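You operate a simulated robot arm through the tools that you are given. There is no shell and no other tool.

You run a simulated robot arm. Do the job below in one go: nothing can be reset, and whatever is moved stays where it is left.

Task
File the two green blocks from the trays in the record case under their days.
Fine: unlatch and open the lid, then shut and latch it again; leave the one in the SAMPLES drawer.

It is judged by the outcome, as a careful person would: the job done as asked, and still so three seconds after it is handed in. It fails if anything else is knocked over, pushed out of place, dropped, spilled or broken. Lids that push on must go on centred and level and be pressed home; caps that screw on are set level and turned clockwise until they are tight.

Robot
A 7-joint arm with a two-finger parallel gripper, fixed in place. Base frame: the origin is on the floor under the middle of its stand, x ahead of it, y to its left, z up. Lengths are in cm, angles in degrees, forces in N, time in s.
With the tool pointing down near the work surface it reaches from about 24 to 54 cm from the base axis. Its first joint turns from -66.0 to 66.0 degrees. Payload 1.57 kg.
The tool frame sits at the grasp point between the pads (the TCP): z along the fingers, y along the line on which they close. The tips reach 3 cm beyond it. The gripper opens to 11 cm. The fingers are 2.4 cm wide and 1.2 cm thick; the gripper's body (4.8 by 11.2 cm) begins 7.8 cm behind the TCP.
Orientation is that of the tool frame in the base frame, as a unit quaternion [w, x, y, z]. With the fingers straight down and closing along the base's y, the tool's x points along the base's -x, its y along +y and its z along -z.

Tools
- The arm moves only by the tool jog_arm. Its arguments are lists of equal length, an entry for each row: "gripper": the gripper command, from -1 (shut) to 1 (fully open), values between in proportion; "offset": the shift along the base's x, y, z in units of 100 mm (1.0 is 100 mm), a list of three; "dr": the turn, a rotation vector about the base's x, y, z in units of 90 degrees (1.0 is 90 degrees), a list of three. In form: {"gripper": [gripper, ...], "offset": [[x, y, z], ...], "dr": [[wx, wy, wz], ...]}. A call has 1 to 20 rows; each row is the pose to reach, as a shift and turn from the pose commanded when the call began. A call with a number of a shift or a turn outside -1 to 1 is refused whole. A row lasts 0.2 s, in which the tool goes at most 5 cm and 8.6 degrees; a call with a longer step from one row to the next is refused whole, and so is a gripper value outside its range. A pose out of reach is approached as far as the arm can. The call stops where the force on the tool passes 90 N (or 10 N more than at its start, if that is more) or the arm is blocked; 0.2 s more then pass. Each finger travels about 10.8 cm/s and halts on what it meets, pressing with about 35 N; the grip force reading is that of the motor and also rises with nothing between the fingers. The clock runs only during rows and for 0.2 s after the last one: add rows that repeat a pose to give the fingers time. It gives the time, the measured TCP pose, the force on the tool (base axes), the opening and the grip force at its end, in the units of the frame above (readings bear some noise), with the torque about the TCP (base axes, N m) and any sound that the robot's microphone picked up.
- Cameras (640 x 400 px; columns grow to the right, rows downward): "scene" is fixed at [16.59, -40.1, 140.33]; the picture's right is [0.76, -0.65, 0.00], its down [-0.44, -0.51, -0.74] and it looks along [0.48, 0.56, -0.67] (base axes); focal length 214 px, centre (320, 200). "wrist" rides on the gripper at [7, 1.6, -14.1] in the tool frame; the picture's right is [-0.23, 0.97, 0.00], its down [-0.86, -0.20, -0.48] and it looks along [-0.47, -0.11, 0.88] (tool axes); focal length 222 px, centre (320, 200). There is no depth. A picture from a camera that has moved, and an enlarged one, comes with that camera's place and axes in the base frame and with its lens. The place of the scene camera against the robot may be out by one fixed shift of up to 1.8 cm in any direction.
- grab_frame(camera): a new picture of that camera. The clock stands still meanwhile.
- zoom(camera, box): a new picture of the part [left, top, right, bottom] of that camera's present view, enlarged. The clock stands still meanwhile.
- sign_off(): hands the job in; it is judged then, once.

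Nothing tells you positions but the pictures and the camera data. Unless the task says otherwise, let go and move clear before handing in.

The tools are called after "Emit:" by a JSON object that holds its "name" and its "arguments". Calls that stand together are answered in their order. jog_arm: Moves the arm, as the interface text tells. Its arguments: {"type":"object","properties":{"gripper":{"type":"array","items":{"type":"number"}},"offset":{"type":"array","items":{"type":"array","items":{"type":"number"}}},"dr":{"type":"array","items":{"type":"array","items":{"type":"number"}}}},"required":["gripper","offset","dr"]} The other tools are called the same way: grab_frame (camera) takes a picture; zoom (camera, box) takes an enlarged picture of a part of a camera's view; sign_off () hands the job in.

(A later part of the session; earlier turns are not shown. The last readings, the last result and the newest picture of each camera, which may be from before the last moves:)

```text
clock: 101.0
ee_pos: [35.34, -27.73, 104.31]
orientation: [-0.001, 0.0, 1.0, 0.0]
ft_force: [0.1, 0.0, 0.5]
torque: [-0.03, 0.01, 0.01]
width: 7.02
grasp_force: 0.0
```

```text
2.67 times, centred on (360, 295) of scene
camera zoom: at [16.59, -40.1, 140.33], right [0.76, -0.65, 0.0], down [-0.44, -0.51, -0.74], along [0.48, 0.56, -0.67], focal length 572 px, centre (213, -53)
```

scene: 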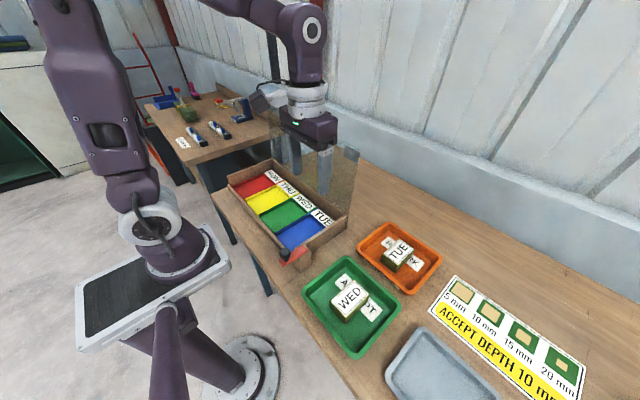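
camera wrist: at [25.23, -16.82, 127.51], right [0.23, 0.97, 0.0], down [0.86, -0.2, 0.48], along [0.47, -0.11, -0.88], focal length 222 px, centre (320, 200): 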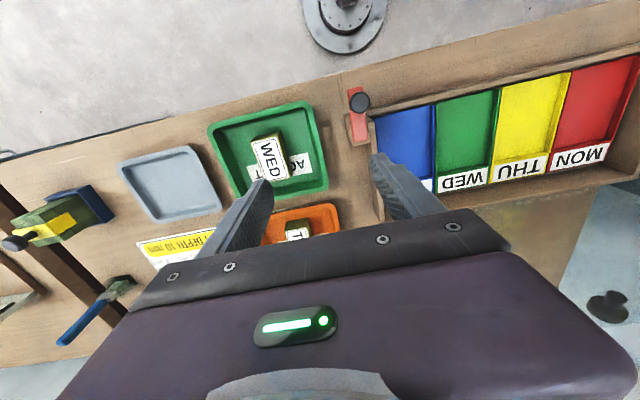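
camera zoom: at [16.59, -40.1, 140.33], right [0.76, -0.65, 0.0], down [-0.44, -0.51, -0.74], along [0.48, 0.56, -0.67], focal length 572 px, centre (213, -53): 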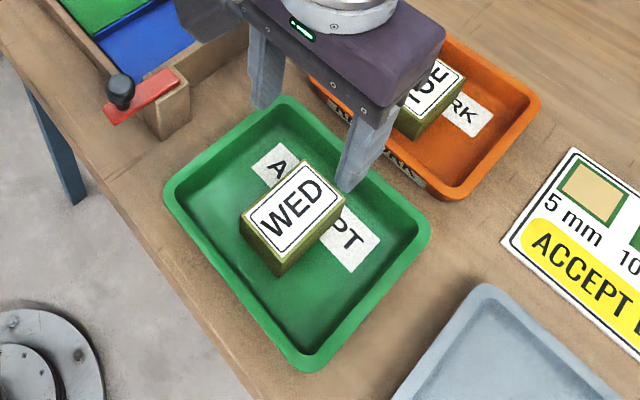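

Emit:
{"name": "jog_arm", "arguments": {"gripper": [0.27, 0.27, 0.27, 0.27, 0.27], "offset": [[0.015, -0.033, -0.2], [0.015, -0.033, -0.45], [0.015, -0.033, -0.7], [0.015, -0.033, -0.9], [0.015, -0.033, -0.9]], "dr": [[0, 0, 0], [0, 0, 0], [0, 0, 0], [0, 0, 0], [0, 0, 0]]}}

Emit:
{"name": "zoom", "arguments": {"camera": "wrist", "box": [200, 80, 440, 240]}}

Emit:
{"name": "zoom", "arguments": {"camera": "scene", "box": [290, 220, 430, 370]}}

```text
clock: 102.2
ee_pos: [35.59, -28.06, 95.33]
orientation: [-0.001, 0.0, 1.0, -0.001]
ft_force: [0.0, 0.7, -0.3]
torque: [0.05, 0.0, 0.0]
width: 6.99
grasp_force: 0.2
```

```text
2.50 times, centred on (320, 160) of wrist
camera zoom: at [28.64, -26.37, 109.41], right [0.23, 0.97, 0.0], down [0.86, -0.2, 0.48], along [0.47, -0.11, -0.88], focal length 555 px, centre (320, 300)
```

zoom: 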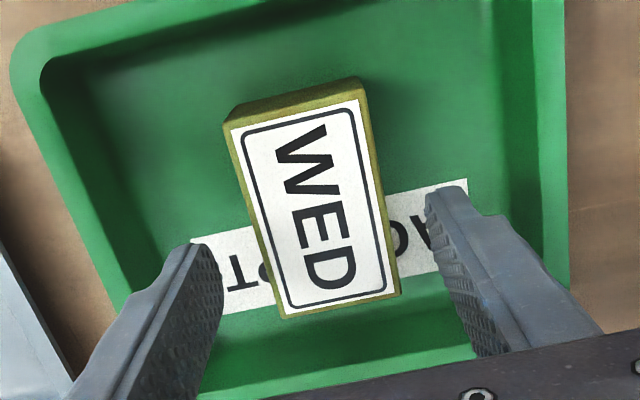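

```text
2.67 times, centred on (360, 295) of scene
camera zoom: at [16.59, -40.1, 140.33], right [0.76, -0.65, 0.0], down [-0.44, -0.51, -0.74], along [0.48, 0.56, -0.67], focal length 572 px, centre (213, -53)
```

zoom: 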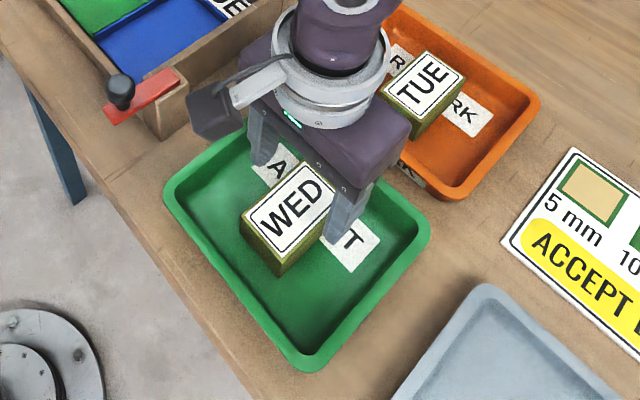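

Centred over the WED block. Descend the last 5 cm and grip.

Emit:
{"name": "jog_arm", "arguments": {"gripper": [0.27, 0.27, 0.27, 0.27, 0.27], "offset": [[0.0, 0.0, -0.15], [0.0, 0.0, -0.3], [0.0, 0.0, -0.42], [0.0, 0.0, -0.5], [0.0, 0.0, -0.5]], "dr": [[0, 0, 0], [0, 0, 0], [0, 0, 0], [0, 0, 0], [0, 0, 0]]}}

Emit:
{"name": "jog_arm", "arguments": {"gripper": [0.1, -0.1, -0.4, -1, -1, -1], "offset": [[0, 0, 0], [0, 0, 0], [0, 0, 0], [0, 0, 0], [0, 0, 0], [0, 0, 0]], "dr": [[0, 0, 0], [0, 0, 0], [0, 0, 0], [0, 0, 0], [0, 0, 0], [0, 0, 0]]}}

Emit:
{"name": "zoom", "arguments": {"camera": "wrist", "box": [200, 80, 440, 240]}}

Emit:
{"name": "zoom", "arguments": {"camera": "scene", "box": [290, 220, 430, 370]}}

```text
clock: 103.4
ee_pos: [35.62, -28.03, 90.23]
orientation: [-0.001, 0.0, 1.0, -0.001]
ft_force: [0.3, -0.1, 0.2]
torque: [0.0, 0.01, -0.02]
width: 6.98
grasp_force: 0.0
```

```text
clock: 104.8
ee_pos: [35.6, -28.08, 90.34]
orientation: [-0.001, 0.0, 1.0, 0.0]
ft_force: [-0.4, 0.4, 0.2]
torque: [-0.03, 0.01, 0.01]
width: 4.91
grasp_force: 34.8
```

```text
2.50 times, centred on (320, 160) of wrist
camera zoom: at [28.62, -26.43, 104.46], right [0.23, 0.97, 0.0], down [0.86, -0.2, 0.48], along [0.47, -0.11, -0.88], focal length 555 px, centre (320, 300)
```

zoom: 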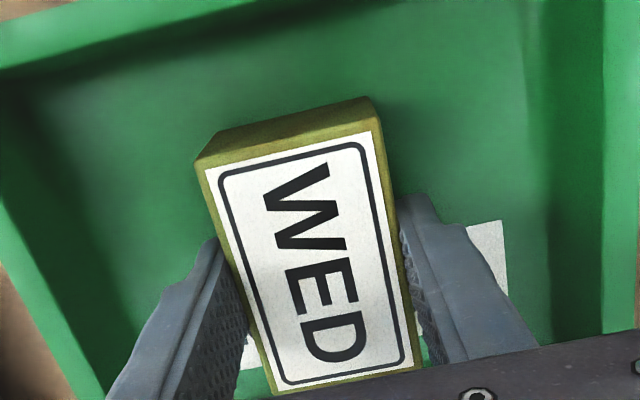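

```text
2.67 times, centred on (360, 295) of scene
camera zoom: at [16.59, -40.1, 140.33], right [0.76, -0.65, 0.0], down [-0.44, -0.51, -0.74], along [0.48, 0.56, -0.67], focal length 572 px, centre (213, -53)
```

zoom: 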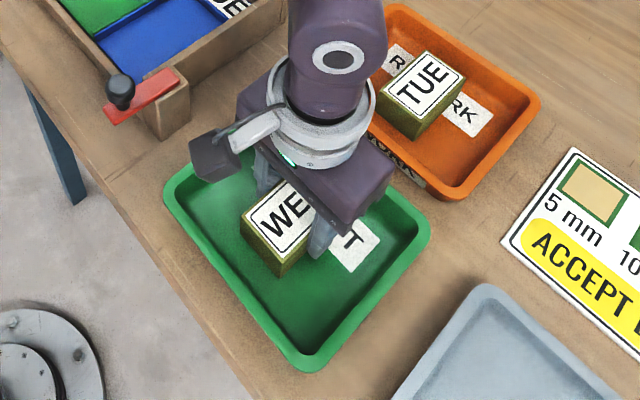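

Gripped (4.9 cm). Lifting and carrying it over to the WED compartment at about (39.5, 5.9).

Emit:
{"name": "jog_arm", "arguments": {"gripper": [-1, -1, -1, -1, -1, -1], "offset": [[0, 0, 0.1], [0, 0, 0.3], [0, 0, 0.55], [0, 0, 0.8], [0, 0, 1.0], [0, 0, 1.0]], "dr": [[0, 0, 0], [0, 0, 0], [0, 0, 0], [0, 0, 0], [0, 0, 0], [0, 0, 0]]}}

Emit:
{"name": "jog_arm", "arguments": {"gripper": [-1, -1, -1, -1, -1, -1], "offset": [[0, 0.1, 0.2], [0.05, 0.3, 0.5], [0.1, 0.55, 0.5], [0.15, 0.8, 0.5], [0.2, 1.0, 0.5], [0.2, 1.0, 0.5]], "dr": [[0, 0, 0], [0, 0, 0], [0, 0, 0], [0, 0, 0], [0, 0, 0], [0, 0, 0]]}}

Emit:
{"name": "jog_arm", "arguments": {"gripper": [-1, -1, -1, -1, -1], "offset": [[0.05, 0.25, 0], [0.1, 0.5, 0], [0.15, 0.75, 0], [0.2, 1.0, 0], [0.2, 1.0, 0]], "dr": [[0, 0, 0], [0, 0, 0], [0, 0, 0], [0, 0, 0], [0, 0, 0]]}}

Emit:
{"name": "jog_arm", "arguments": {"gripper": [-1, -1, -1, -1, -1], "offset": [[0, 0.25, 0], [0.0, 0.5, 0], [0.0, 0.75, 0], [0.0, 1.0, 0], [0.0, 1.0, 0]], "dr": [[0, 0, 0], [0, 0, 0], [0, 0, 0], [0, 0, 0], [0, 0, 0]]}}

Emit:
{"name": "grab_frame", "arguments": {"camera": "wrist"}}

Emit:
{"name": "grab_frame", "arguments": {"camera": "scene"}}

```text
clock: 106.2
ee_pos: [35.72, -28.05, 100.37]
orientation: [-0.001, 0.0, 1.0, -0.001]
ft_force: [-0.4, -0.2, -0.2]
torque: [-0.03, 0.03, -0.01]
width: 4.92
grasp_force: 34.7
```

```text
clock: 107.6
ee_pos: [37.66, -18.0, 105.28]
orientation: [-0.001, 0.0, 1.0, -0.001]
ft_force: [0.3, -0.5, -1.3]
torque: [0.03, 0.03, -0.02]
width: 4.89
grasp_force: 34.9
```

```text
clock: 108.8
ee_pos: [39.54, -8.0, 105.17]
orientation: [-0.001, 0.0, 1.0, 0.0]
ft_force: [-0.2, -0.5, -0.9]
torque: [0.06, -0.01, 0.03]
width: 4.91
grasp_force: 34.9
```

```text
clock: 110.0
ee_pos: [39.54, 2.06, 105.37]
orientation: [0.0, 0.0, 1.0, 0.0]
ft_force: [0.4, 0.0, -0.3]
torque: [-0.03, 0.01, 0.03]
width: 4.9
grasp_force: 35.3
```

```text
taken
camera wrist: at [32.52, 3.71, 119.37], right [0.23, 0.97, 0.0], down [0.86, -0.2, 0.48], along [0.47, -0.11, -0.88], focal length 222 px, centre (320, 200)
```

wrist: 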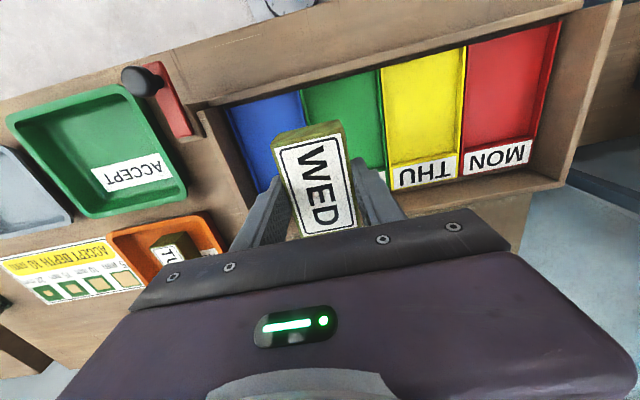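

```text
taken
```

scene: 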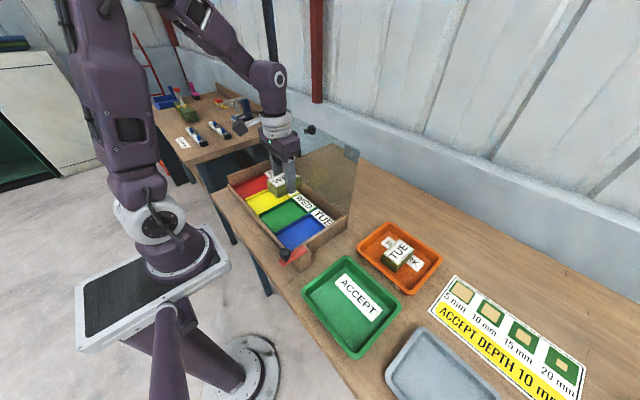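

Emit:
{"name": "zoom", "arguments": {"camera": "wrist", "box": [200, 20, 580, 220]}}

Emit:
{"name": "zoom", "arguments": {"camera": "scene", "box": [215, 140, 355, 265]}}

```text
1.68 times, centred on (390, 120) of wrist
camera zoom: at [32.52, 3.71, 119.37], right [0.23, 0.97, 0.0], down [0.86, -0.2, 0.48], along [0.47, -0.11, -0.88], focal length 374 px, centre (202, 335)
```

zoom: 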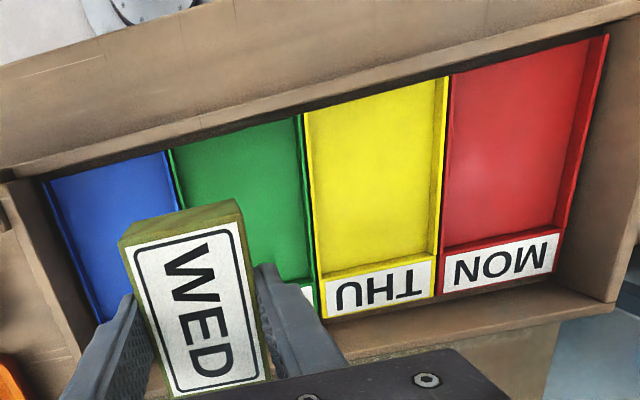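

```text
3.20 times, centred on (285, 202) of scene
camera zoom: at [16.59, -40.1, 140.33], right [0.76, -0.65, 0.0], down [-0.44, -0.51, -0.74], along [0.48, 0.56, -0.67], focal length 686 px, centre (432, 192)
```

zoom: 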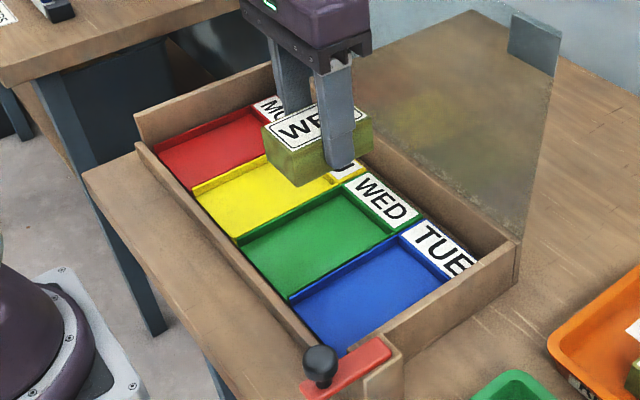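

WED cell spans y 1.0–10.9 (centre 5.95), x 33.3–46.3. I'll centre over it and descend.

Emit:
{"name": "jog_arm", "arguments": {"gripper": [-1, -1, -1, -1, -1, -1, -1], "offset": [[0.01, 0.2, 0], [0.016, 0.389, 0], [0.016, 0.389, -0.25], [0.016, 0.389, -0.5], [0.016, 0.389, -0.75], [0.016, 0.389, -1.0], [0.016, 0.389, -1.0]], "dr": [[0, 0, 0], [0, 0, 0], [0, 0, 0], [0, 0, 0], [0, 0, 0], [0, 0, 0], [0, 0, 0]]}}

Emit:
{"name": "zoom", "arguments": {"camera": "wrist", "box": [180, 20, 460, 220]}}

Emit:
{"name": "zoom", "arguments": {"camera": "scene", "box": [215, 140, 355, 265]}}

```text
clock: 111.6
ee_pos: [39.64, 5.74, 95.26]
orientation: [-0.001, 0.0, 1.0, 0.0]
ft_force: [-0.4, -0.6, -0.2]
torque: [-0.03, -0.02, 0.0]
width: 4.9
grasp_force: 34.6
```

```text
2.00 times, centred on (320, 120) of wrist
camera zoom: at [32.65, 7.42, 109.42], right [0.23, 0.97, 0.0], down [0.86, -0.2, 0.48], along [0.46, -0.11, -0.88], focal length 444 px, centre (320, 360)
```

zoom: 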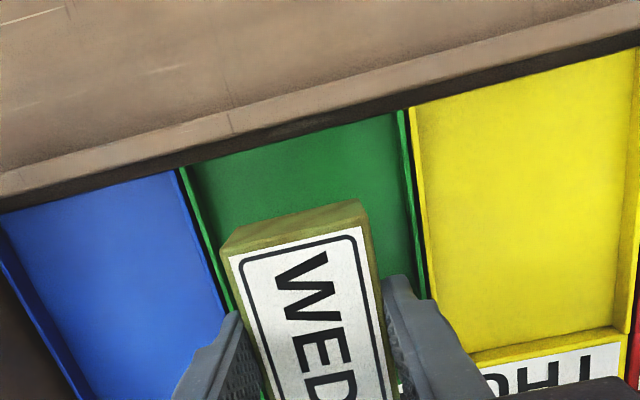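

```text
3.20 times, centred on (285, 202) of scene
camera zoom: at [16.59, -40.1, 140.33], right [0.76, -0.65, 0.0], down [-0.44, -0.51, -0.74], along [0.48, 0.56, -0.67], focal length 686 px, centre (432, 192)
```

zoom: 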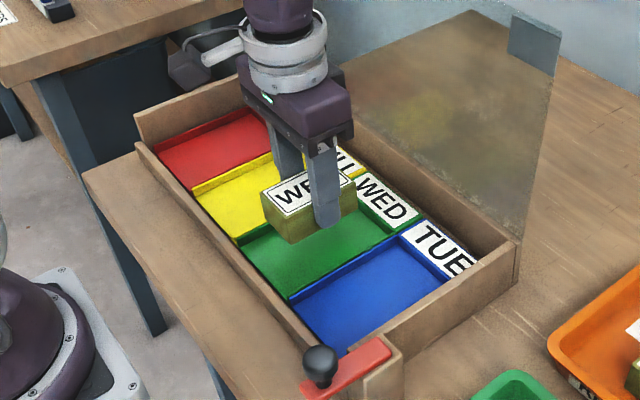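

Emit:
{"name": "jog_arm", "arguments": {"gripper": [-1, -1, -1, -1, -1], "offset": [[0.0, 0.01, -0.15], [0.0, 0.01, -0.28], [0.0, 0.01, -0.36], [0.0, 0.01, -0.4], [0.0, 0.01, -0.4]], "dr": [[0, 0, 0], [0, 0, 0], [0, 0, 0], [0, 0, 0], [0, 0, 0]]}}

Emit:
{"name": "jog_arm", "arguments": {"gripper": [-1, -1, -1], "offset": [[0.0, 0.0, -0.02], [0.0, 0.0, -0.04], [0.0, 0.0, -0.04]], "dr": [[0, 0, 0], [0, 0, 0], [0, 0, 0]]}}

Emit:
{"name": "zoom", "arguments": {"camera": "scene", "box": [240, 170, 340, 250]}}

Emit:
{"name": "zoom", "arguments": {"camera": "wrist", "box": [180, 20, 460, 220]}}

```text
clock: 112.8
ee_pos: [39.65, 5.93, 91.29]
orientation: [0.0, 0.0, 1.0, 0.0]
ft_force: [0.3, -1.1, -1.0]
torque: [0.03, 0.03, 0.01]
width: 4.89
grasp_force: 34.9
```

```text
clock: 113.6
ee_pos: [39.8, 5.8, 90.92]
orientation: [-0.001, -0.001, 1.0, 0.0]
ft_force: [-0.4, 1.4, 0.1]
torque: [0.02, 0.0, -0.02]
width: 4.89
grasp_force: 35.1
```

```text
5.00 times, centred on (290, 210) of scene
camera zoom: at [16.59, -40.1, 140.33], right [0.76, -0.65, 0.0], down [-0.44, -0.51, -0.74], along [0.48, 0.56, -0.67], focal length 1072 px, centre (470, 150)
```

zoom: 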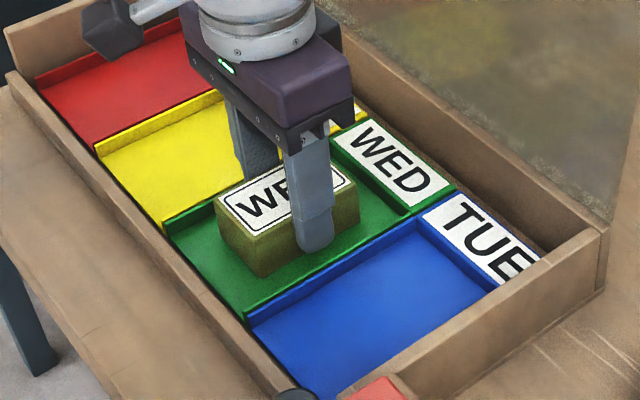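

```text
2.00 times, centred on (320, 120) of wrist
camera zoom: at [32.8, 7.54, 105.03], right [0.23, 0.97, 0.0], down [0.86, -0.2, 0.48], along [0.47, -0.11, -0.88], focal length 444 px, centre (320, 360)
```

zoom: 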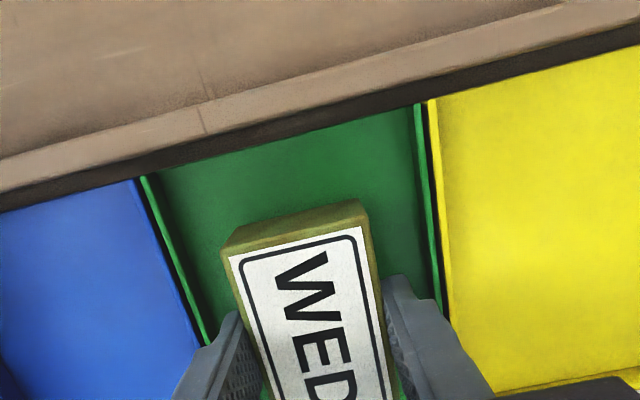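

Emit:
{"name": "jog_arm", "arguments": {"gripper": [-1, -1, -1], "offset": [[0.0, 0.0, -0.02], [0.0, 0.0, -0.04], [0.0, 0.0, -0.04]], "dr": [[0, 0, 0], [0, 0, 0], [0, 0, 0]]}}

Emit:
{"name": "jog_arm", "arguments": {"gripper": [-1, -1, -1], "offset": [[0.0, 0.0, -0.01], [0.0, 0.0, -0.02], [0.0, 0.0, -0.02]], "dr": [[0, 0, 0], [0, 0, 0], [0, 0, 0]]}}

```text
clock: 114.4
ee_pos: [39.77, 5.98, 90.68]
orientation: [0.0, 0.0, 1.0, 0.001]
ft_force: [0.1, -2.0, 27.4]
torque: [-0.06, -0.11, -0.04]
width: 4.9
grasp_force: 35.2
```

```text
clock: 115.2
ee_pos: [39.7, 6.01, 90.26]
orientation: [0.0, 0.0, 1.0, 0.001]
ft_force: [0.8, -0.7, 34.7]
torque: [-0.05, 0.09, -0.05]
width: 4.9
grasp_force: 35.1
```

Contact: the block is on the WED floor. Releasing with a small opening, then lifting out.

Emit:
{"name": "jog_arm", "arguments": {"gripper": [-0.05, 0.05, 0.05, 0.05, 0.05, 0.05, 0.05, 0.05], "offset": [[0.0, 0.0, 0.02], [0.0, 0.0, 0.02], [0.0, 0.0, 0.02], [0.0, 0.0, 0.15], [0.0, 0.0, 0.35], [0, 0, 0.6], [0, 0, 0.9], [0, 0, 0.9]], "dr": [[0, 0, 0], [0, 0, 0], [0, 0, 0], [0, 0, 0], [0, 0, 0], [0, 0, 0], [0, 0, 0], [0, 0, 0]]}}

Emit:
{"name": "zoom", "arguments": {"camera": "wrist", "box": [180, 40, 460, 240]}}

Emit:
{"name": "zoom", "arguments": {"camera": "scene", "box": [230, 150, 350, 250]}}

```text
clock: 117.0
ee_pos: [39.72, 5.95, 99.27]
orientation: [-0.001, 0.001, 1.0, 0.0]
ft_force: [0.0, -0.2, 0.2]
torque: [-0.03, 0.02, 0.0]
width: 5.79
grasp_force: 0.0
```

```text
2.00 times, centred on (320, 140) of wrist
camera zoom: at [32.81, 7.54, 113.43], right [0.23, 0.97, 0.0], down [0.86, -0.2, 0.48], along [0.47, -0.11, -0.88], focal length 444 px, centre (320, 320)
```

zoom: 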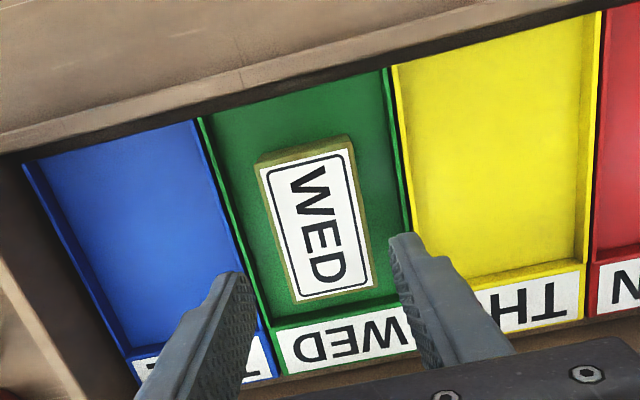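

```text
4.00 times, centred on (290, 200) of scene
camera zoom: at [16.59, -40.1, 140.33], right [0.76, -0.65, 0.0], down [-0.44, -0.51, -0.74], along [0.48, 0.56, -0.67], focal length 858 px, centre (440, 200)
```

zoom: 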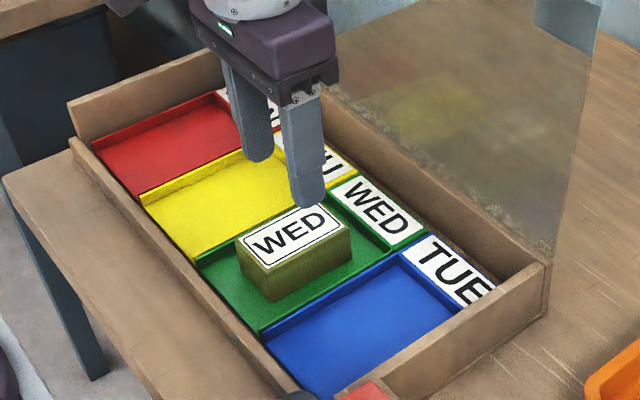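

WED block sits cleanly in its cell. Now up and over to look at the TUE block in the orange tray.

Emit:
{"name": "jog_arm", "arguments": {"gripper": [0.05, 0.1, 0.2, 0.27, 0.27, 0.27], "offset": [[0.0, 0.0, 0.3], [-0.1, -0.2, 0.7], [-0.2, -0.5, 1.0], [-0.2, -0.75, 1.0], [-0.2, -1.0, 1.0], [-0.2, -1.0, 1.0]], "dr": [[0, 0, 0], [0, 0, 0], [0, 0, 0], [0, 0, 0], [0, 0, 0], [0, 0, 0]]}}

Emit:
{"name": "jog_arm", "arguments": {"gripper": [0.27, 0.27, 0.27, 0.27, 0.27], "offset": [[0.0, -0.25, 0.0], [0.0, -0.5, 0.0], [0.0, -0.75, 0.0], [0.0, -1.0, 0.0], [0.0, -1.0, 0.0]], "dr": [[0, 0, 0], [0, 0, 0], [0, 0, 0], [0, 0, 0], [0, 0, 0]]}}

Emit:
{"name": "grab_frame", "arguments": {"camera": "wrist"}}

Emit:
{"name": "zoom", "arguments": {"camera": "wrist", "box": [160, 60, 420, 240]}}

```text
clock: 118.4
ee_pos: [37.74, -3.92, 109.42]
orientation: [-0.001, 0.0, 1.0, -0.001]
ft_force: [-0.9, 0.6, 1.3]
torque: [-0.02, -0.03, 0.03]
width: 6.97
grasp_force: 0.1
```

```text
clock: 119.6
ee_pos: [37.61, -13.86, 109.19]
orientation: [-0.001, 0.0, 1.0, -0.001]
ft_force: [-0.3, -0.6, -1.2]
torque: [-0.01, 0.03, -0.01]
width: 6.97
grasp_force: 0.2
```

```text
taken
camera wrist: at [30.74, -12.27, 123.46], right [0.23, 0.97, 0.0], down [0.86, -0.2, 0.48], along [0.47, -0.11, -0.88], focal length 222 px, centre (320, 200)
```

wrist: 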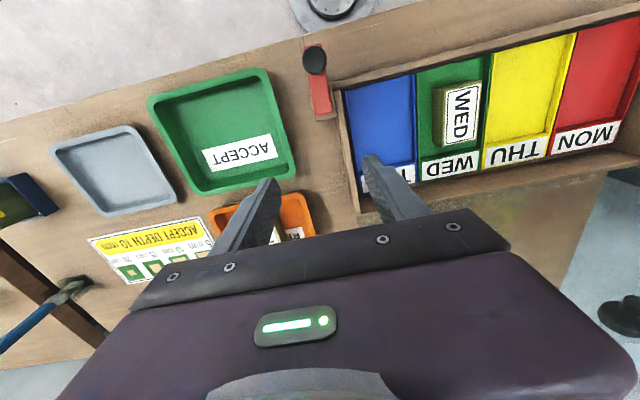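

```text
2.22 times, centred on (290, 150) of wrist
camera zoom: at [30.74, -12.27, 123.46], right [0.23, 0.97, 0.0], down [0.86, -0.2, 0.48], along [0.47, -0.11, -0.88], focal length 494 px, centre (387, 311)
```

zoom: 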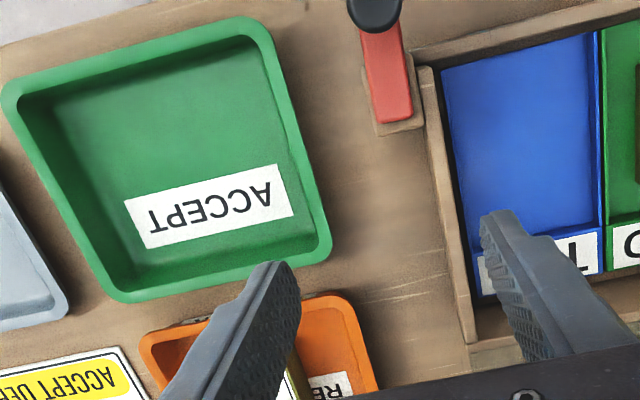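

The TUE block is much further out (x≈54, y≈−28), so I may need to tilt the fingers outward. Moving to view it better.

Emit:
{"name": "jog_arm", "arguments": {"gripper": [0.27, 0.27, 0.27, 0.27, 0.27], "offset": [[0.2, -0.2, 0.05], [0.4, -0.4, 0.1], [0.6, -0.6, 0.2], [0.8, -0.8, 0.2], [0.8, -0.8, 0.2]], "dr": [[0, 0, 0], [0, 0, 0], [0, 0, 0], [0, 0, 0], [0, 0, 0]]}}

Emit:
{"name": "zoom", "arguments": {"camera": "wrist", "box": [160, 60, 420, 240]}}

Emit:
{"name": "grab_frame", "arguments": {"camera": "wrist"}}

```text
clock: 120.8
ee_pos: [45.64, -22.01, 111.35]
orientation: [-0.001, 0.0, 1.0, -0.001]
ft_force: [0.1, -0.1, 0.0]
torque: [0.0, -0.01, 0.02]
width: 6.98
grasp_force: 0.0
```

```text
2.22 times, centred on (290, 150) of wrist
camera zoom: at [38.64, -20.45, 125.44], right [0.23, 0.97, 0.0], down [0.86, -0.2, 0.48], along [0.47, -0.11, -0.88], focal length 494 px, centre (387, 311)
```

zoom: 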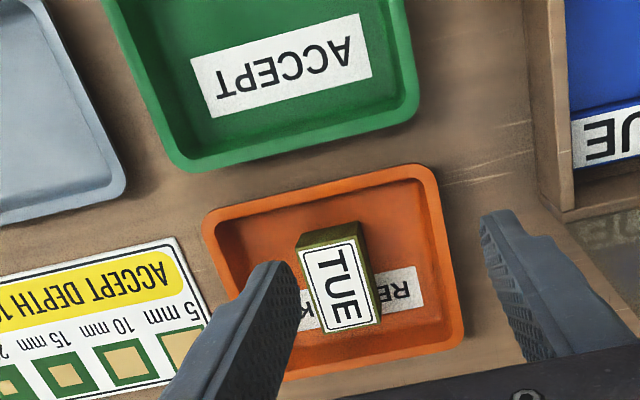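

```text
taken
camera wrist: at [38.64, -20.45, 125.44], right [0.23, 0.97, 0.0], down [0.86, -0.2, 0.48], along [0.47, -0.11, -0.88], focal length 222 px, centre (320, 200)
```

wrist: 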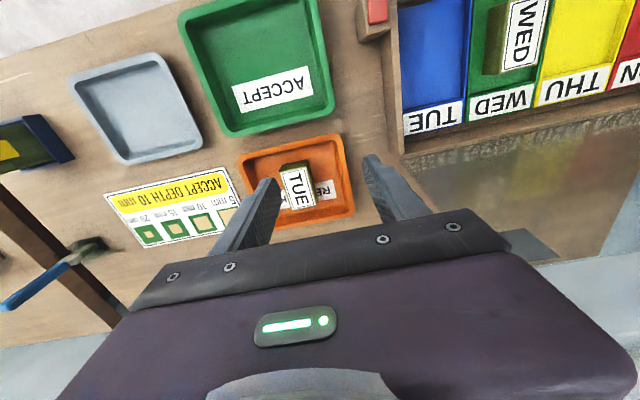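

TUE block centre is about (54.6, −27.9), spanning x 50.8–58.5. I'll grip it nearer its robot-side end (x≈52.8) and test reach above it first.

Emit:
{"name": "jog_arm", "arguments": {"gripper": [0.27, 0.27, 0.27, 0.27, 0.27], "offset": [[0.2, -0.2, -0.1], [0.4, -0.4, -0.3], [0.6, -0.59, -0.5], [0.71, -0.59, -0.7], [0.71, -0.59, -0.7]], "dr": [[0, 0, 0], [0, 0, 0], [0, 0, 0], [0, 0, 0], [0, 0, 0]]}}

Emit:
{"name": "jog_arm", "arguments": {"gripper": [0.27, 0.27, 0.27, 0.27], "offset": [[0.0, 0, -0.2], [0.0, 0, -0.4], [0.0, 0, -0.6], [0, 0, -0.6]], "dr": [[0, 0, 0], [0, 0, 0], [0, 0, 0], [0, 0, 0]]}}

Emit:
{"name": "zoom", "arguments": {"camera": "wrist", "box": [200, 80, 440, 240]}}

```text
clock: 122.0
ee_pos: [52.89, -28.01, 104.35]
orientation: [0.0, 0.0, 1.0, -0.001]
ft_force: [0.3, 0.4, -0.3]
torque: [0.0, -0.02, 0.0]
width: 6.99
grasp_force: 0.1
```

```text
clock: 123.0
ee_pos: [52.76, -27.94, 98.21]
orientation: [0.0, 0.0, 1.0, 0.0]
ft_force: [0.9, -0.6, -0.3]
torque: [0.01, -0.01, 0.0]
width: 7.02
grasp_force: 0.0
```

```text
2.50 times, centred on (320, 160) of wrist
camera zoom: at [45.92, -26.4, 112.34], right [0.23, 0.97, 0.0], down [0.86, -0.2, 0.48], along [0.47, -0.11, -0.88], focal length 555 px, centre (320, 300)
```

zoom: 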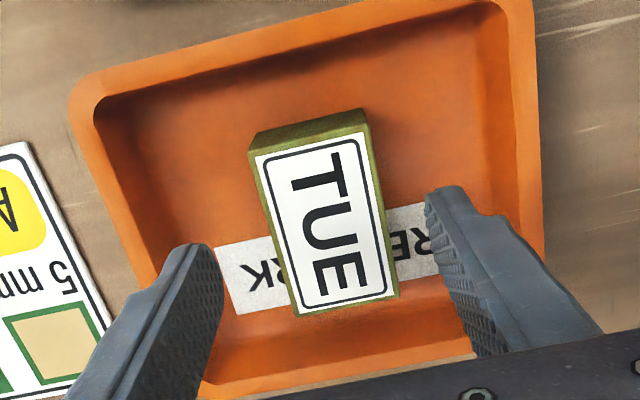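

Emit:
{"name": "jog_arm", "arguments": {"gripper": [0.27, 0.27, 0.27, 0.27], "offset": [[0.0, -0.02, -0.15], [0.0, -0.02, -0.3], [0.0, -0.02, -0.42], [0, -0.02, -0.42]], "dr": [[0, 0, 0], [0, 0, 0], [0, 0, 0], [0, 0, 0]]}}

Emit:
{"name": "jog_arm", "arguments": {"gripper": [0.27, 0.27, 0.27, 0.27], "offset": [[0.0, 0.0, -0.15], [0.0, 0.0, -0.3], [0.0, 0.0, -0.37], [0, 0.0, -0.37]], "dr": [[0, 0, 0], [0, 0, 0], [0, 0, 0], [0, 0, 0]]}}

Emit:
{"name": "zoom", "arguments": {"camera": "wrist", "box": [200, 80, 440, 240]}}

Emit:
{"name": "zoom", "arguments": {"camera": "scene", "box": [320, 200, 460, 320]}}

```text
clock: 124.0
ee_pos: [52.84, -28.03, 93.89]
orientation: [-0.001, 0.001, 1.0, 0.0]
ft_force: [-0.5, 1.0, 0.3]
torque: [-0.03, 0.02, 0.03]
width: 7.0
grasp_force: 0.1
```

```text
clock: 125.0
ee_pos: [53.12, -28.19, 90.39]
orientation: [0.0, 0.0, 1.0, 0.0]
ft_force: [0.2, 0.1, 0.2]
torque: [0.0, -0.01, -0.02]
width: 6.99
grasp_force: 0.1
```

```text
2.50 times, centred on (320, 160) of wrist
camera zoom: at [45.95, -26.54, 104.55], right [0.23, 0.97, 0.0], down [0.86, -0.2, 0.48], along [0.47, -0.11, -0.88], focal length 555 px, centre (320, 300)
```

zoom: 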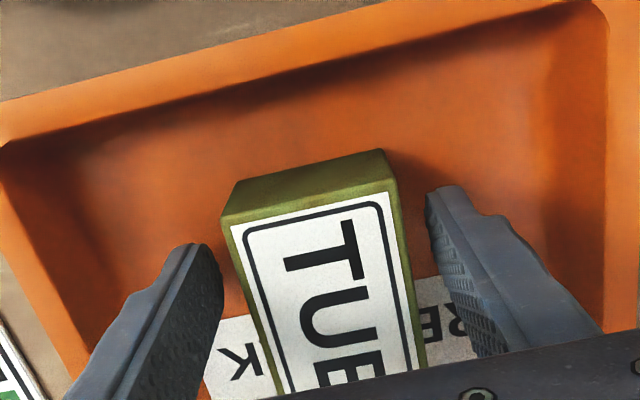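

```text
3.33 times, centred on (390, 260) of scene
camera zoom: at [16.59, -40.1, 140.33], right [0.76, -0.65, 0.0], down [-0.44, -0.51, -0.74], along [0.48, 0.56, -0.67], focal length 715 px, centre (87, 0)
```

zoom: 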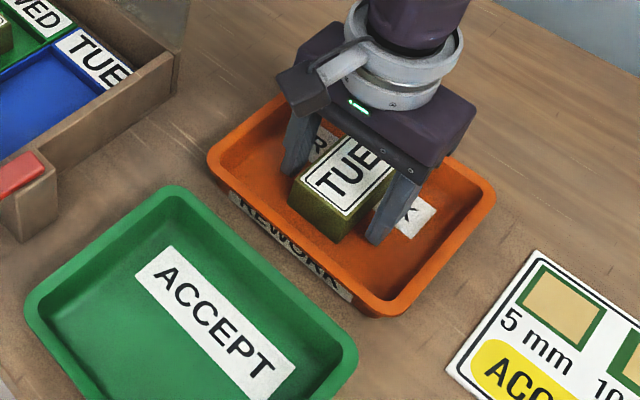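

Reachable with the tool vertical. I'll shift 1 cm further along the block for balance, then grip.

Emit:
{"name": "jog_arm", "arguments": {"gripper": [0.27, 0.27, 0.27], "offset": [[0.05, 0.0, 0.0], [0.11, 0.0, 0.0], [0.11, 0.0, 0.0]], "dr": [[0, 0, 0], [0, 0, 0], [0, 0, 0]]}}

Emit:
{"name": "jog_arm", "arguments": {"gripper": [0.1, -0.1, -0.4, -1, -1, -1], "offset": [[0, 0, 0], [0, 0, 0], [0, 0, 0], [0, 0, 0], [0, 0, 0], [0, 0, 0]], "dr": [[0, 0, 0], [0, 0, 0], [0, 0, 0], [0, 0, 0], [0, 0, 0], [0, 0, 0]]}}

Emit:
{"name": "jog_arm", "arguments": {"gripper": [-1, -1, -1, -1, -1, -1], "offset": [[0, 0, 0.1], [0, 0, 0.3], [0, 0, 0.55], [0, 0, 0.8], [0, 0, 1.0], [0, 0, 1.0]], "dr": [[0, 0, 0], [0, 0, 0], [0, 0, 0], [0, 0, 0], [0, 0, 0], [0, 0, 0]]}}

Emit:
{"name": "zoom", "arguments": {"camera": "wrist", "box": [200, 80, 440, 240]}}

Emit:
{"name": "grab_frame", "arguments": {"camera": "scene"}}

```text
clock: 125.8
ee_pos: [54.01, -28.16, 90.61]
orientation: [-0.001, 0.0, 1.0, -0.001]
ft_force: [-0.3, -0.6, -0.3]
torque: [0.0, 0.03, 0.0]
width: 7.0
grasp_force: 0.0
```

```text
clock: 127.2
ee_pos: [53.95, -28.12, 90.5]
orientation: [-0.001, -0.001, 1.0, 0.0]
ft_force: [0.1, 0.9, 0.1]
torque: [0.01, 0.0, -0.03]
width: 4.92
grasp_force: 35.0
```

```text
clock: 128.6
ee_pos: [54.02, -28.05, 100.5]
orientation: [0.0, 0.0, 1.0, 0.0]
ft_force: [-0.5, -0.1, -0.1]
torque: [0.01, -0.02, 0.02]
width: 4.89
grasp_force: 35.1
```

```text
2.50 times, centred on (320, 160) of wrist
camera zoom: at [47.08, -26.43, 114.59], right [0.23, 0.97, 0.0], down [0.86, -0.2, 0.48], along [0.47, -0.11, -0.88], focal length 555 px, centre (320, 300)
```

zoom: 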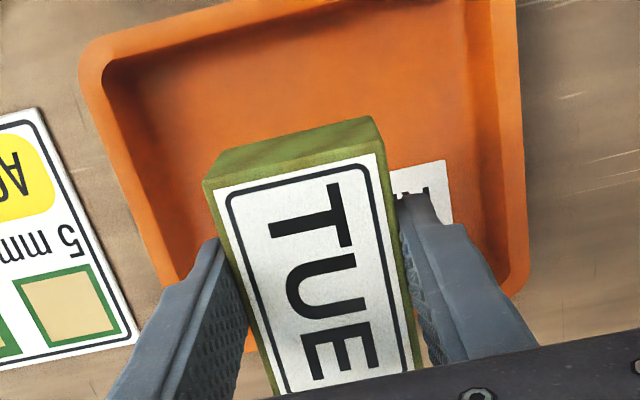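

```text
taken
```

scene: 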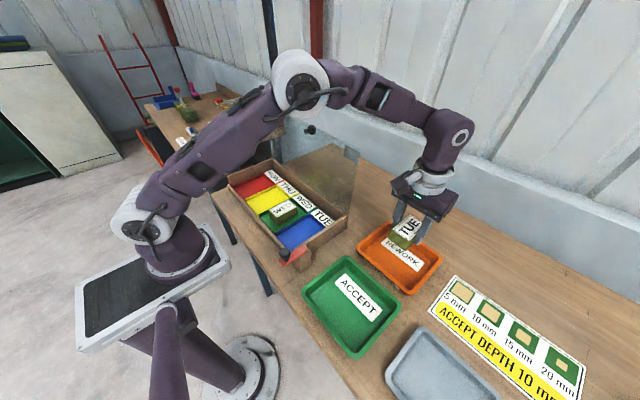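

TUE block lifted. Carrying it inward first (to stay clear of the open lid), then across to the TUE compartment at y≈−4.45.

Emit:
{"name": "jog_arm", "arguments": {"gripper": [-1, -1, -1, -1, -1, -1], "offset": [[-0.1, 0, 0.1], [-0.3, 0, 0.3], [-0.55, 0, 0.45], [-0.8, 0, 0.45], [-1.0, 0, 0.45], [-1.0, 0, 0.45]], "dr": [[0, 0, 0], [0, 0, 0], [0, 0, 0], [0, 0, 0], [0, 0, 0], [0, 0, 0]]}}

Emit:
{"name": "jog_arm", "arguments": {"gripper": [-1, -1, -1, -1, -1], "offset": [[-0.12, 0.25, 0], [-0.24, 0.5, 0], [-0.36, 0.75, 0], [-0.47, 1.0, 0], [-0.47, 1.0, 0]], "dr": [[0, 0, 0], [0, 0, 0], [0, 0, 0], [0, 0, 0], [0, 0, 0]]}}

Emit:
{"name": "jog_arm", "arguments": {"gripper": [-1, -1, -1, -1, -1], "offset": [[0, 0.25, 0], [0, 0.5, 0], [0, 0.75, 0], [0, 1.0, 0], [0, 1.0, 0]], "dr": [[0, 0, 0], [0, 0, 0], [0, 0, 0], [0, 0, 0], [0, 0, 0]]}}

Emit:
{"name": "jog_arm", "arguments": {"gripper": [-1, -1, -1, -1], "offset": [[0, 0.2, 0], [0, 0.355, 0], [0, 0.355, -0.3], [0, 0.355, -0.3]], "dr": [[0, 0, 0], [0, 0, 0], [0, 0, 0], [0, 0, 0]]}}

Emit:
{"name": "zoom", "arguments": {"camera": "wrist", "box": [180, 20, 460, 220]}}

Emit:
{"name": "zoom", "arguments": {"camera": "scene", "box": [215, 140, 355, 265]}}

```text
clock: 130.0
ee_pos: [44.01, -28.13, 104.9]
orientation: [0.0, 0.0, 1.0, 0.0]
ft_force: [-0.4, 0.5, -0.6]
torque: [-0.01, 0.03, 0.0]
width: 4.88
grasp_force: 34.9
```

```text
clock: 131.2
ee_pos: [39.19, -18.14, 104.78]
orientation: [-0.001, 0.0, 1.0, 0.001]
ft_force: [0.4, 0.5, 0.0]
torque: [0.02, -0.03, -0.02]
width: 4.88
grasp_force: 34.8
```

```text
clock: 132.4
ee_pos: [39.3, -8.11, 104.98]
orientation: [-0.001, 0.0, 1.0, 0.0]
ft_force: [0.0, -0.7, -0.9]
torque: [0.04, -0.02, -0.03]
width: 4.9
grasp_force: 35.1
```

```text
clock: 133.4
ee_pos: [39.37, -4.58, 101.69]
orientation: [-0.001, 0.0, 1.0, 0.0]
ft_force: [0.6, 0.1, -1.2]
torque: [0.01, 0.0, -0.01]
width: 4.89
grasp_force: 35.3
```

```text
2.00 times, centred on (320, 120) of wrist
camera zoom: at [32.38, -2.97, 115.89], right [0.23, 0.97, 0.0], down [0.86, -0.2, 0.48], along [0.47, -0.11, -0.88], focal length 444 px, centre (320, 360)
```

zoom: 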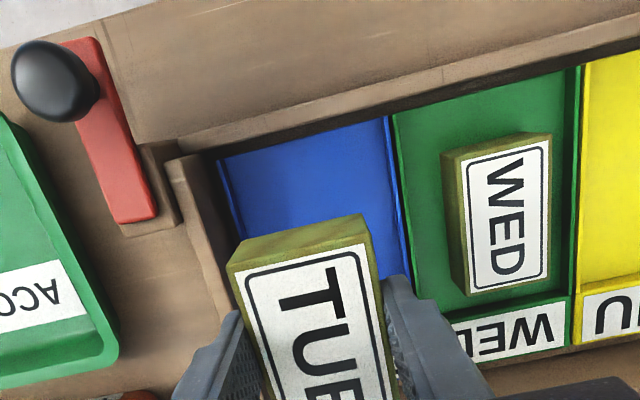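

```text
3.20 times, centred on (285, 202) of scene
camera zoom: at [16.59, -40.1, 140.33], right [0.76, -0.65, 0.0], down [-0.44, -0.51, -0.74], along [0.48, 0.56, -0.67], focal length 686 px, centre (432, 192)
```

zoom: 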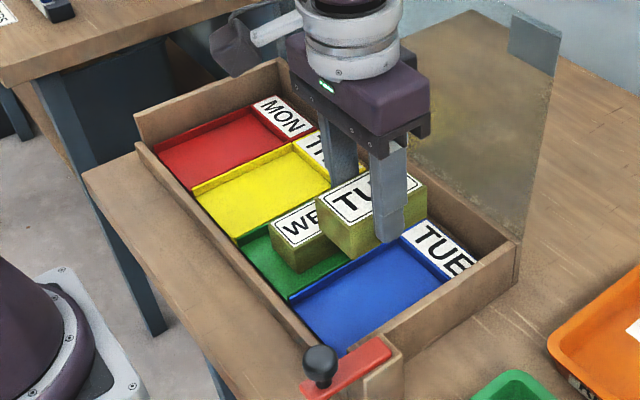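

Emit:
{"name": "jog_arm", "arguments": {"gripper": [-1, -1, -1, -1, -1, -1, -1], "offset": [[0, 0.015, -0.2], [0, 0.015, -0.4], [0, 0.015, -0.6], [0, 0.015, -0.8], [0, 0.015, -0.92], [0, 0.015, -1.0], [0, 0.015, -1.0]], "dr": [[0, 0, 0], [0, 0, 0], [0, 0, 0], [0, 0, 0], [0, 0, 0], [0, 0, 0], [0, 0, 0]]}}

Emit:
{"name": "jog_arm", "arguments": {"gripper": [-1, -1, -1], "offset": [[0.0, 0.0, -0.03], [0.0, 0.0, -0.06], [0.0, 0.0, -0.06]], "dr": [[0, 0, 0], [0, 0, 0], [0, 0, 0]]}}

Emit:
{"name": "zoom", "arguments": {"camera": "scene", "box": [240, 170, 340, 250]}}

```text
clock: 135.0
ee_pos: [39.18, -4.42, 91.9]
orientation: [-0.001, 0.0, 1.0, 0.0]
ft_force: [-0.6, 0.2, -0.5]
torque: [0.03, -0.02, 0.03]
width: 4.91
grasp_force: 35.1
```

```text
clock: 135.8
ee_pos: [39.17, -4.44, 91.31]
orientation: [-0.001, 0.0, 1.0, -0.001]
ft_force: [-0.4, 0.2, -1.0]
torque: [0.02, 0.0, 0.02]
width: 4.87
grasp_force: 35.1
```

```text
5.00 times, centred on (290, 210) of scene
camera zoom: at [16.59, -40.1, 140.33], right [0.76, -0.65, 0.0], down [-0.44, -0.51, -0.74], along [0.48, 0.56, -0.67], focal length 1072 px, centre (470, 150)
```

zoom: 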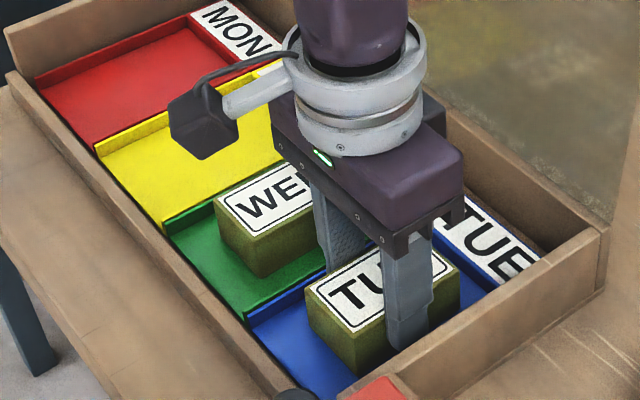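

Emit:
{"name": "jog_arm", "arguments": {"gripper": [-1, -1, -1], "offset": [[0.0, 0.0, -0.015], [0.0, 0.0, -0.03], [0.0, 0.0, -0.03]], "dr": [[0, 0, 0], [0, 0, 0], [0, 0, 0]]}}

Emit:
{"name": "jog_arm", "arguments": {"gripper": [-1, -1, -1], "offset": [[0.0, 0.0, -0.01], [0.0, 0.0, -0.02], [0.0, 0.0, -0.02]], "dr": [[0, 0, 0], [0, 0, 0], [0, 0, 0]]}}

```text
clock: 136.6
ee_pos: [39.42, -4.37, 90.91]
orientation: [0.0, 0.0, 1.0, 0.0]
ft_force: [0.2, 1.0, -1.7]
torque: [0.0, 0.0, -0.01]
width: 4.9
grasp_force: 35.4
```

```text
clock: 137.4
ee_pos: [39.38, -4.29, 90.91]
orientation: [-0.001, 0.0, 1.0, 0.0]
ft_force: [-2.5, 2.4, 27.3]
torque: [0.07, 0.0, 0.04]
width: 4.92
grasp_force: 35.6
```

Contact: the TUE block is on its floor. Releasing and lifting straight out.

Emit:
{"name": "jog_arm", "arguments": {"gripper": [-0.05, 0.05, 0.05, 0.05, 0.05, 0.05, 0.05, 0.05], "offset": [[0.0, 0.0, 0.01], [0.0, 0.0, 0.01], [0.0, 0.0, 0.01], [0.0, 0.0, 0.15], [0.0, 0.0, 0.35], [0, 0, 0.6], [0, 0, 0.9], [0, 0, 0.9]], "dr": [[0, 0, 0], [0, 0, 0], [0, 0, 0], [0, 0, 0], [0, 0, 0], [0, 0, 0], [0, 0, 0], [0, 0, 0]]}}

Emit:
{"name": "zoom", "arguments": {"camera": "wrist", "box": [180, 40, 460, 240]}}

Emit:
{"name": "zoom", "arguments": {"camera": "scene", "box": [230, 150, 350, 250]}}

Emit:
{"name": "grab_frame", "arguments": {"camera": "scene"}}

```text
clock: 139.2
ee_pos: [39.19, -4.48, 99.78]
orientation: [-0.001, 0.0, 1.0, 0.0]
ft_force: [0.0, 1.0, 0.3]
torque: [0.0, -0.01, -0.05]
width: 5.78
grasp_force: 0.0
```

```text
2.00 times, centred on (320, 140) of wrist
camera zoom: at [32.17, -2.85, 113.95], right [0.23, 0.97, 0.0], down [0.86, -0.2, 0.48], along [0.47, -0.11, -0.88], focal length 444 px, centre (320, 320)
```

zoom: 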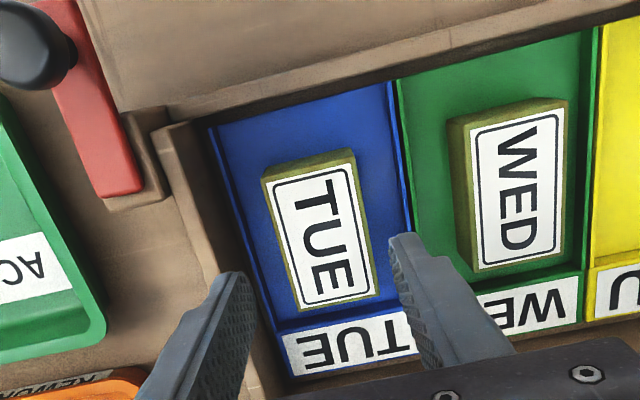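

```text
4.00 times, centred on (290, 200) of scene
camera zoom: at [16.59, -40.1, 140.33], right [0.76, -0.65, 0.0], down [-0.44, -0.51, -0.74], along [0.48, 0.56, -0.67], focal length 858 px, centre (440, 200)
```

zoom: 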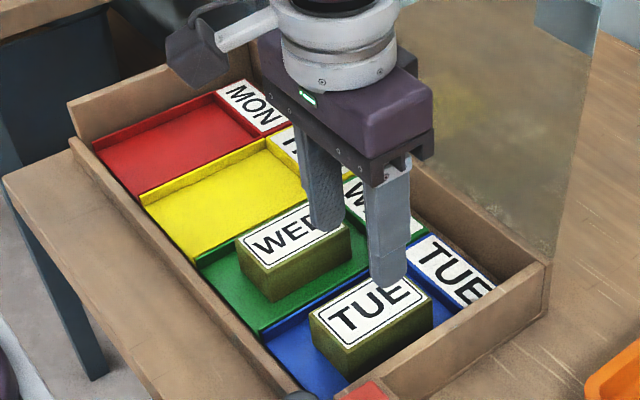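

```text
taken
```

scene: 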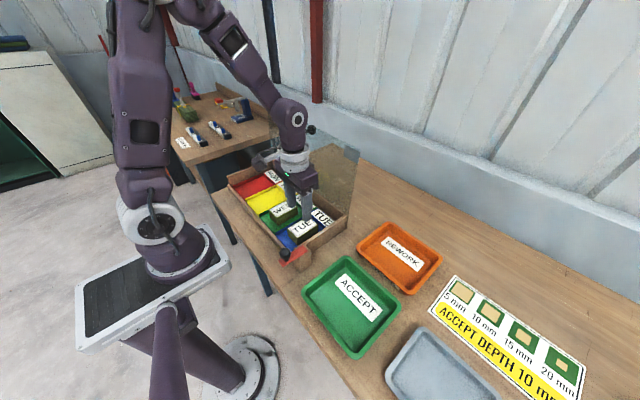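

Both blocks are filed: TUE in TUE, WED in WED. Now to close the lid: climb clear, return to the open knob with the same twisted grip pose, and check alignment before descending on it.

Emit:
{"name": "jog_arm", "arguments": {"gripper": [0.05, 0.0, -0.15, -0.25, -0.25], "offset": [[0, 0, 0.25], [0, 0, 0.5], [0, 0, 0.75], [0, 0, 1.0], [0, 0, 1.0]], "dr": [[0, 0, 0], [0, 0, 0], [0, 0, 0], [0, 0, 0], [0, 0, 0]]}}

Emit:
{"name": "jog_arm", "arguments": {"gripper": [-0.25, -0.25, -0.25, -0.25, -0.25], "offset": [[0.1, 0.1, 0.3], [0.3, 0.2, 0.6], [0.55, 0.35, 0.86], [0.8, 0.52, 0.86], [0.8, 0.52, 0.86]], "dr": [[0, 0, 0], [0, 0, 0], [0, 0, 0], [0, 0, 0], [0, 0, 0]]}}

Emit:
{"name": "jog_arm", "arguments": {"gripper": [-0.25, -0.25, -0.25, -0.25, -0.25, -0.25, -0.25], "offset": [[0.0, 0.2, 0.03], [0.0, 0.6, 0.03], [0.1, 0.9, 0.03], [0.35, 1.0, 0.03], [0.6, 1.0, 0.03], [0.85, 1.0, 0.0], [0.95, 1.0, 0.0]], "dr": [[0.0032, 0.015, 0.056], [0.0067, 0.031, 0.114], [0.0107, 0.049, 0.186], [0.0147, 0.067, 0.256], [0.0167, 0.077, 0.286], [0.0167, 0.077, 0.286], [0.0167, 0.077, 0.286]]}}

Emit:
{"name": "grab_frame", "arguments": {"camera": "wrist"}}

Emit:
{"name": "grab_frame", "arguments": {"camera": "scene"}}

```text
clock: 140.4
ee_pos: [39.24, -4.28, 110.05]
orientation: [-0.001, 0.0, 1.0, 0.0]
ft_force: [-0.2, -0.2, -0.2]
torque: [-0.01, -0.04, 0.02]
width: 4.13
grasp_force: 0.1
```

```text
clock: 141.6
ee_pos: [47.38, 0.8, 118.49]
orientation: [-0.001, 0.0, 1.0, -0.001]
ft_force: [0.2, -0.8, 0.6]
torque: [0.02, -0.01, -0.03]
width: 4.12
grasp_force: 0.1
```

```text
clock: 143.2
ee_pos: [56.74, 10.89, 118.4]
orientation: [-0.061, -0.223, 0.973, 0.012]
ft_force: [0.6, -0.1, -0.8]
torque: [-0.04, -0.04, 0.0]
width: 4.09
grasp_force: 0.0
```

```text
taken
camera wrist: at [51.56, 9.25, 133.24], right [-0.22, 0.98, 0.03], down [0.91, 0.19, 0.37], along [0.35, 0.1, -0.93], focal length 222 px, centre (320, 200)
```

wrist: 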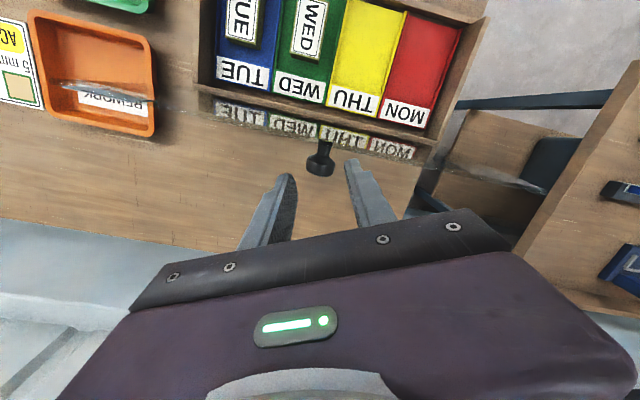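

```text
taken
```

scene: 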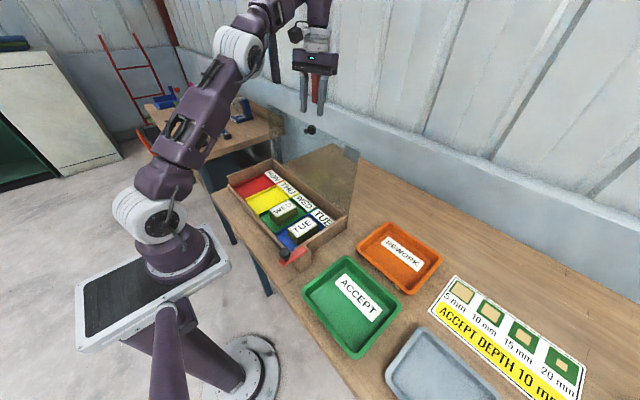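

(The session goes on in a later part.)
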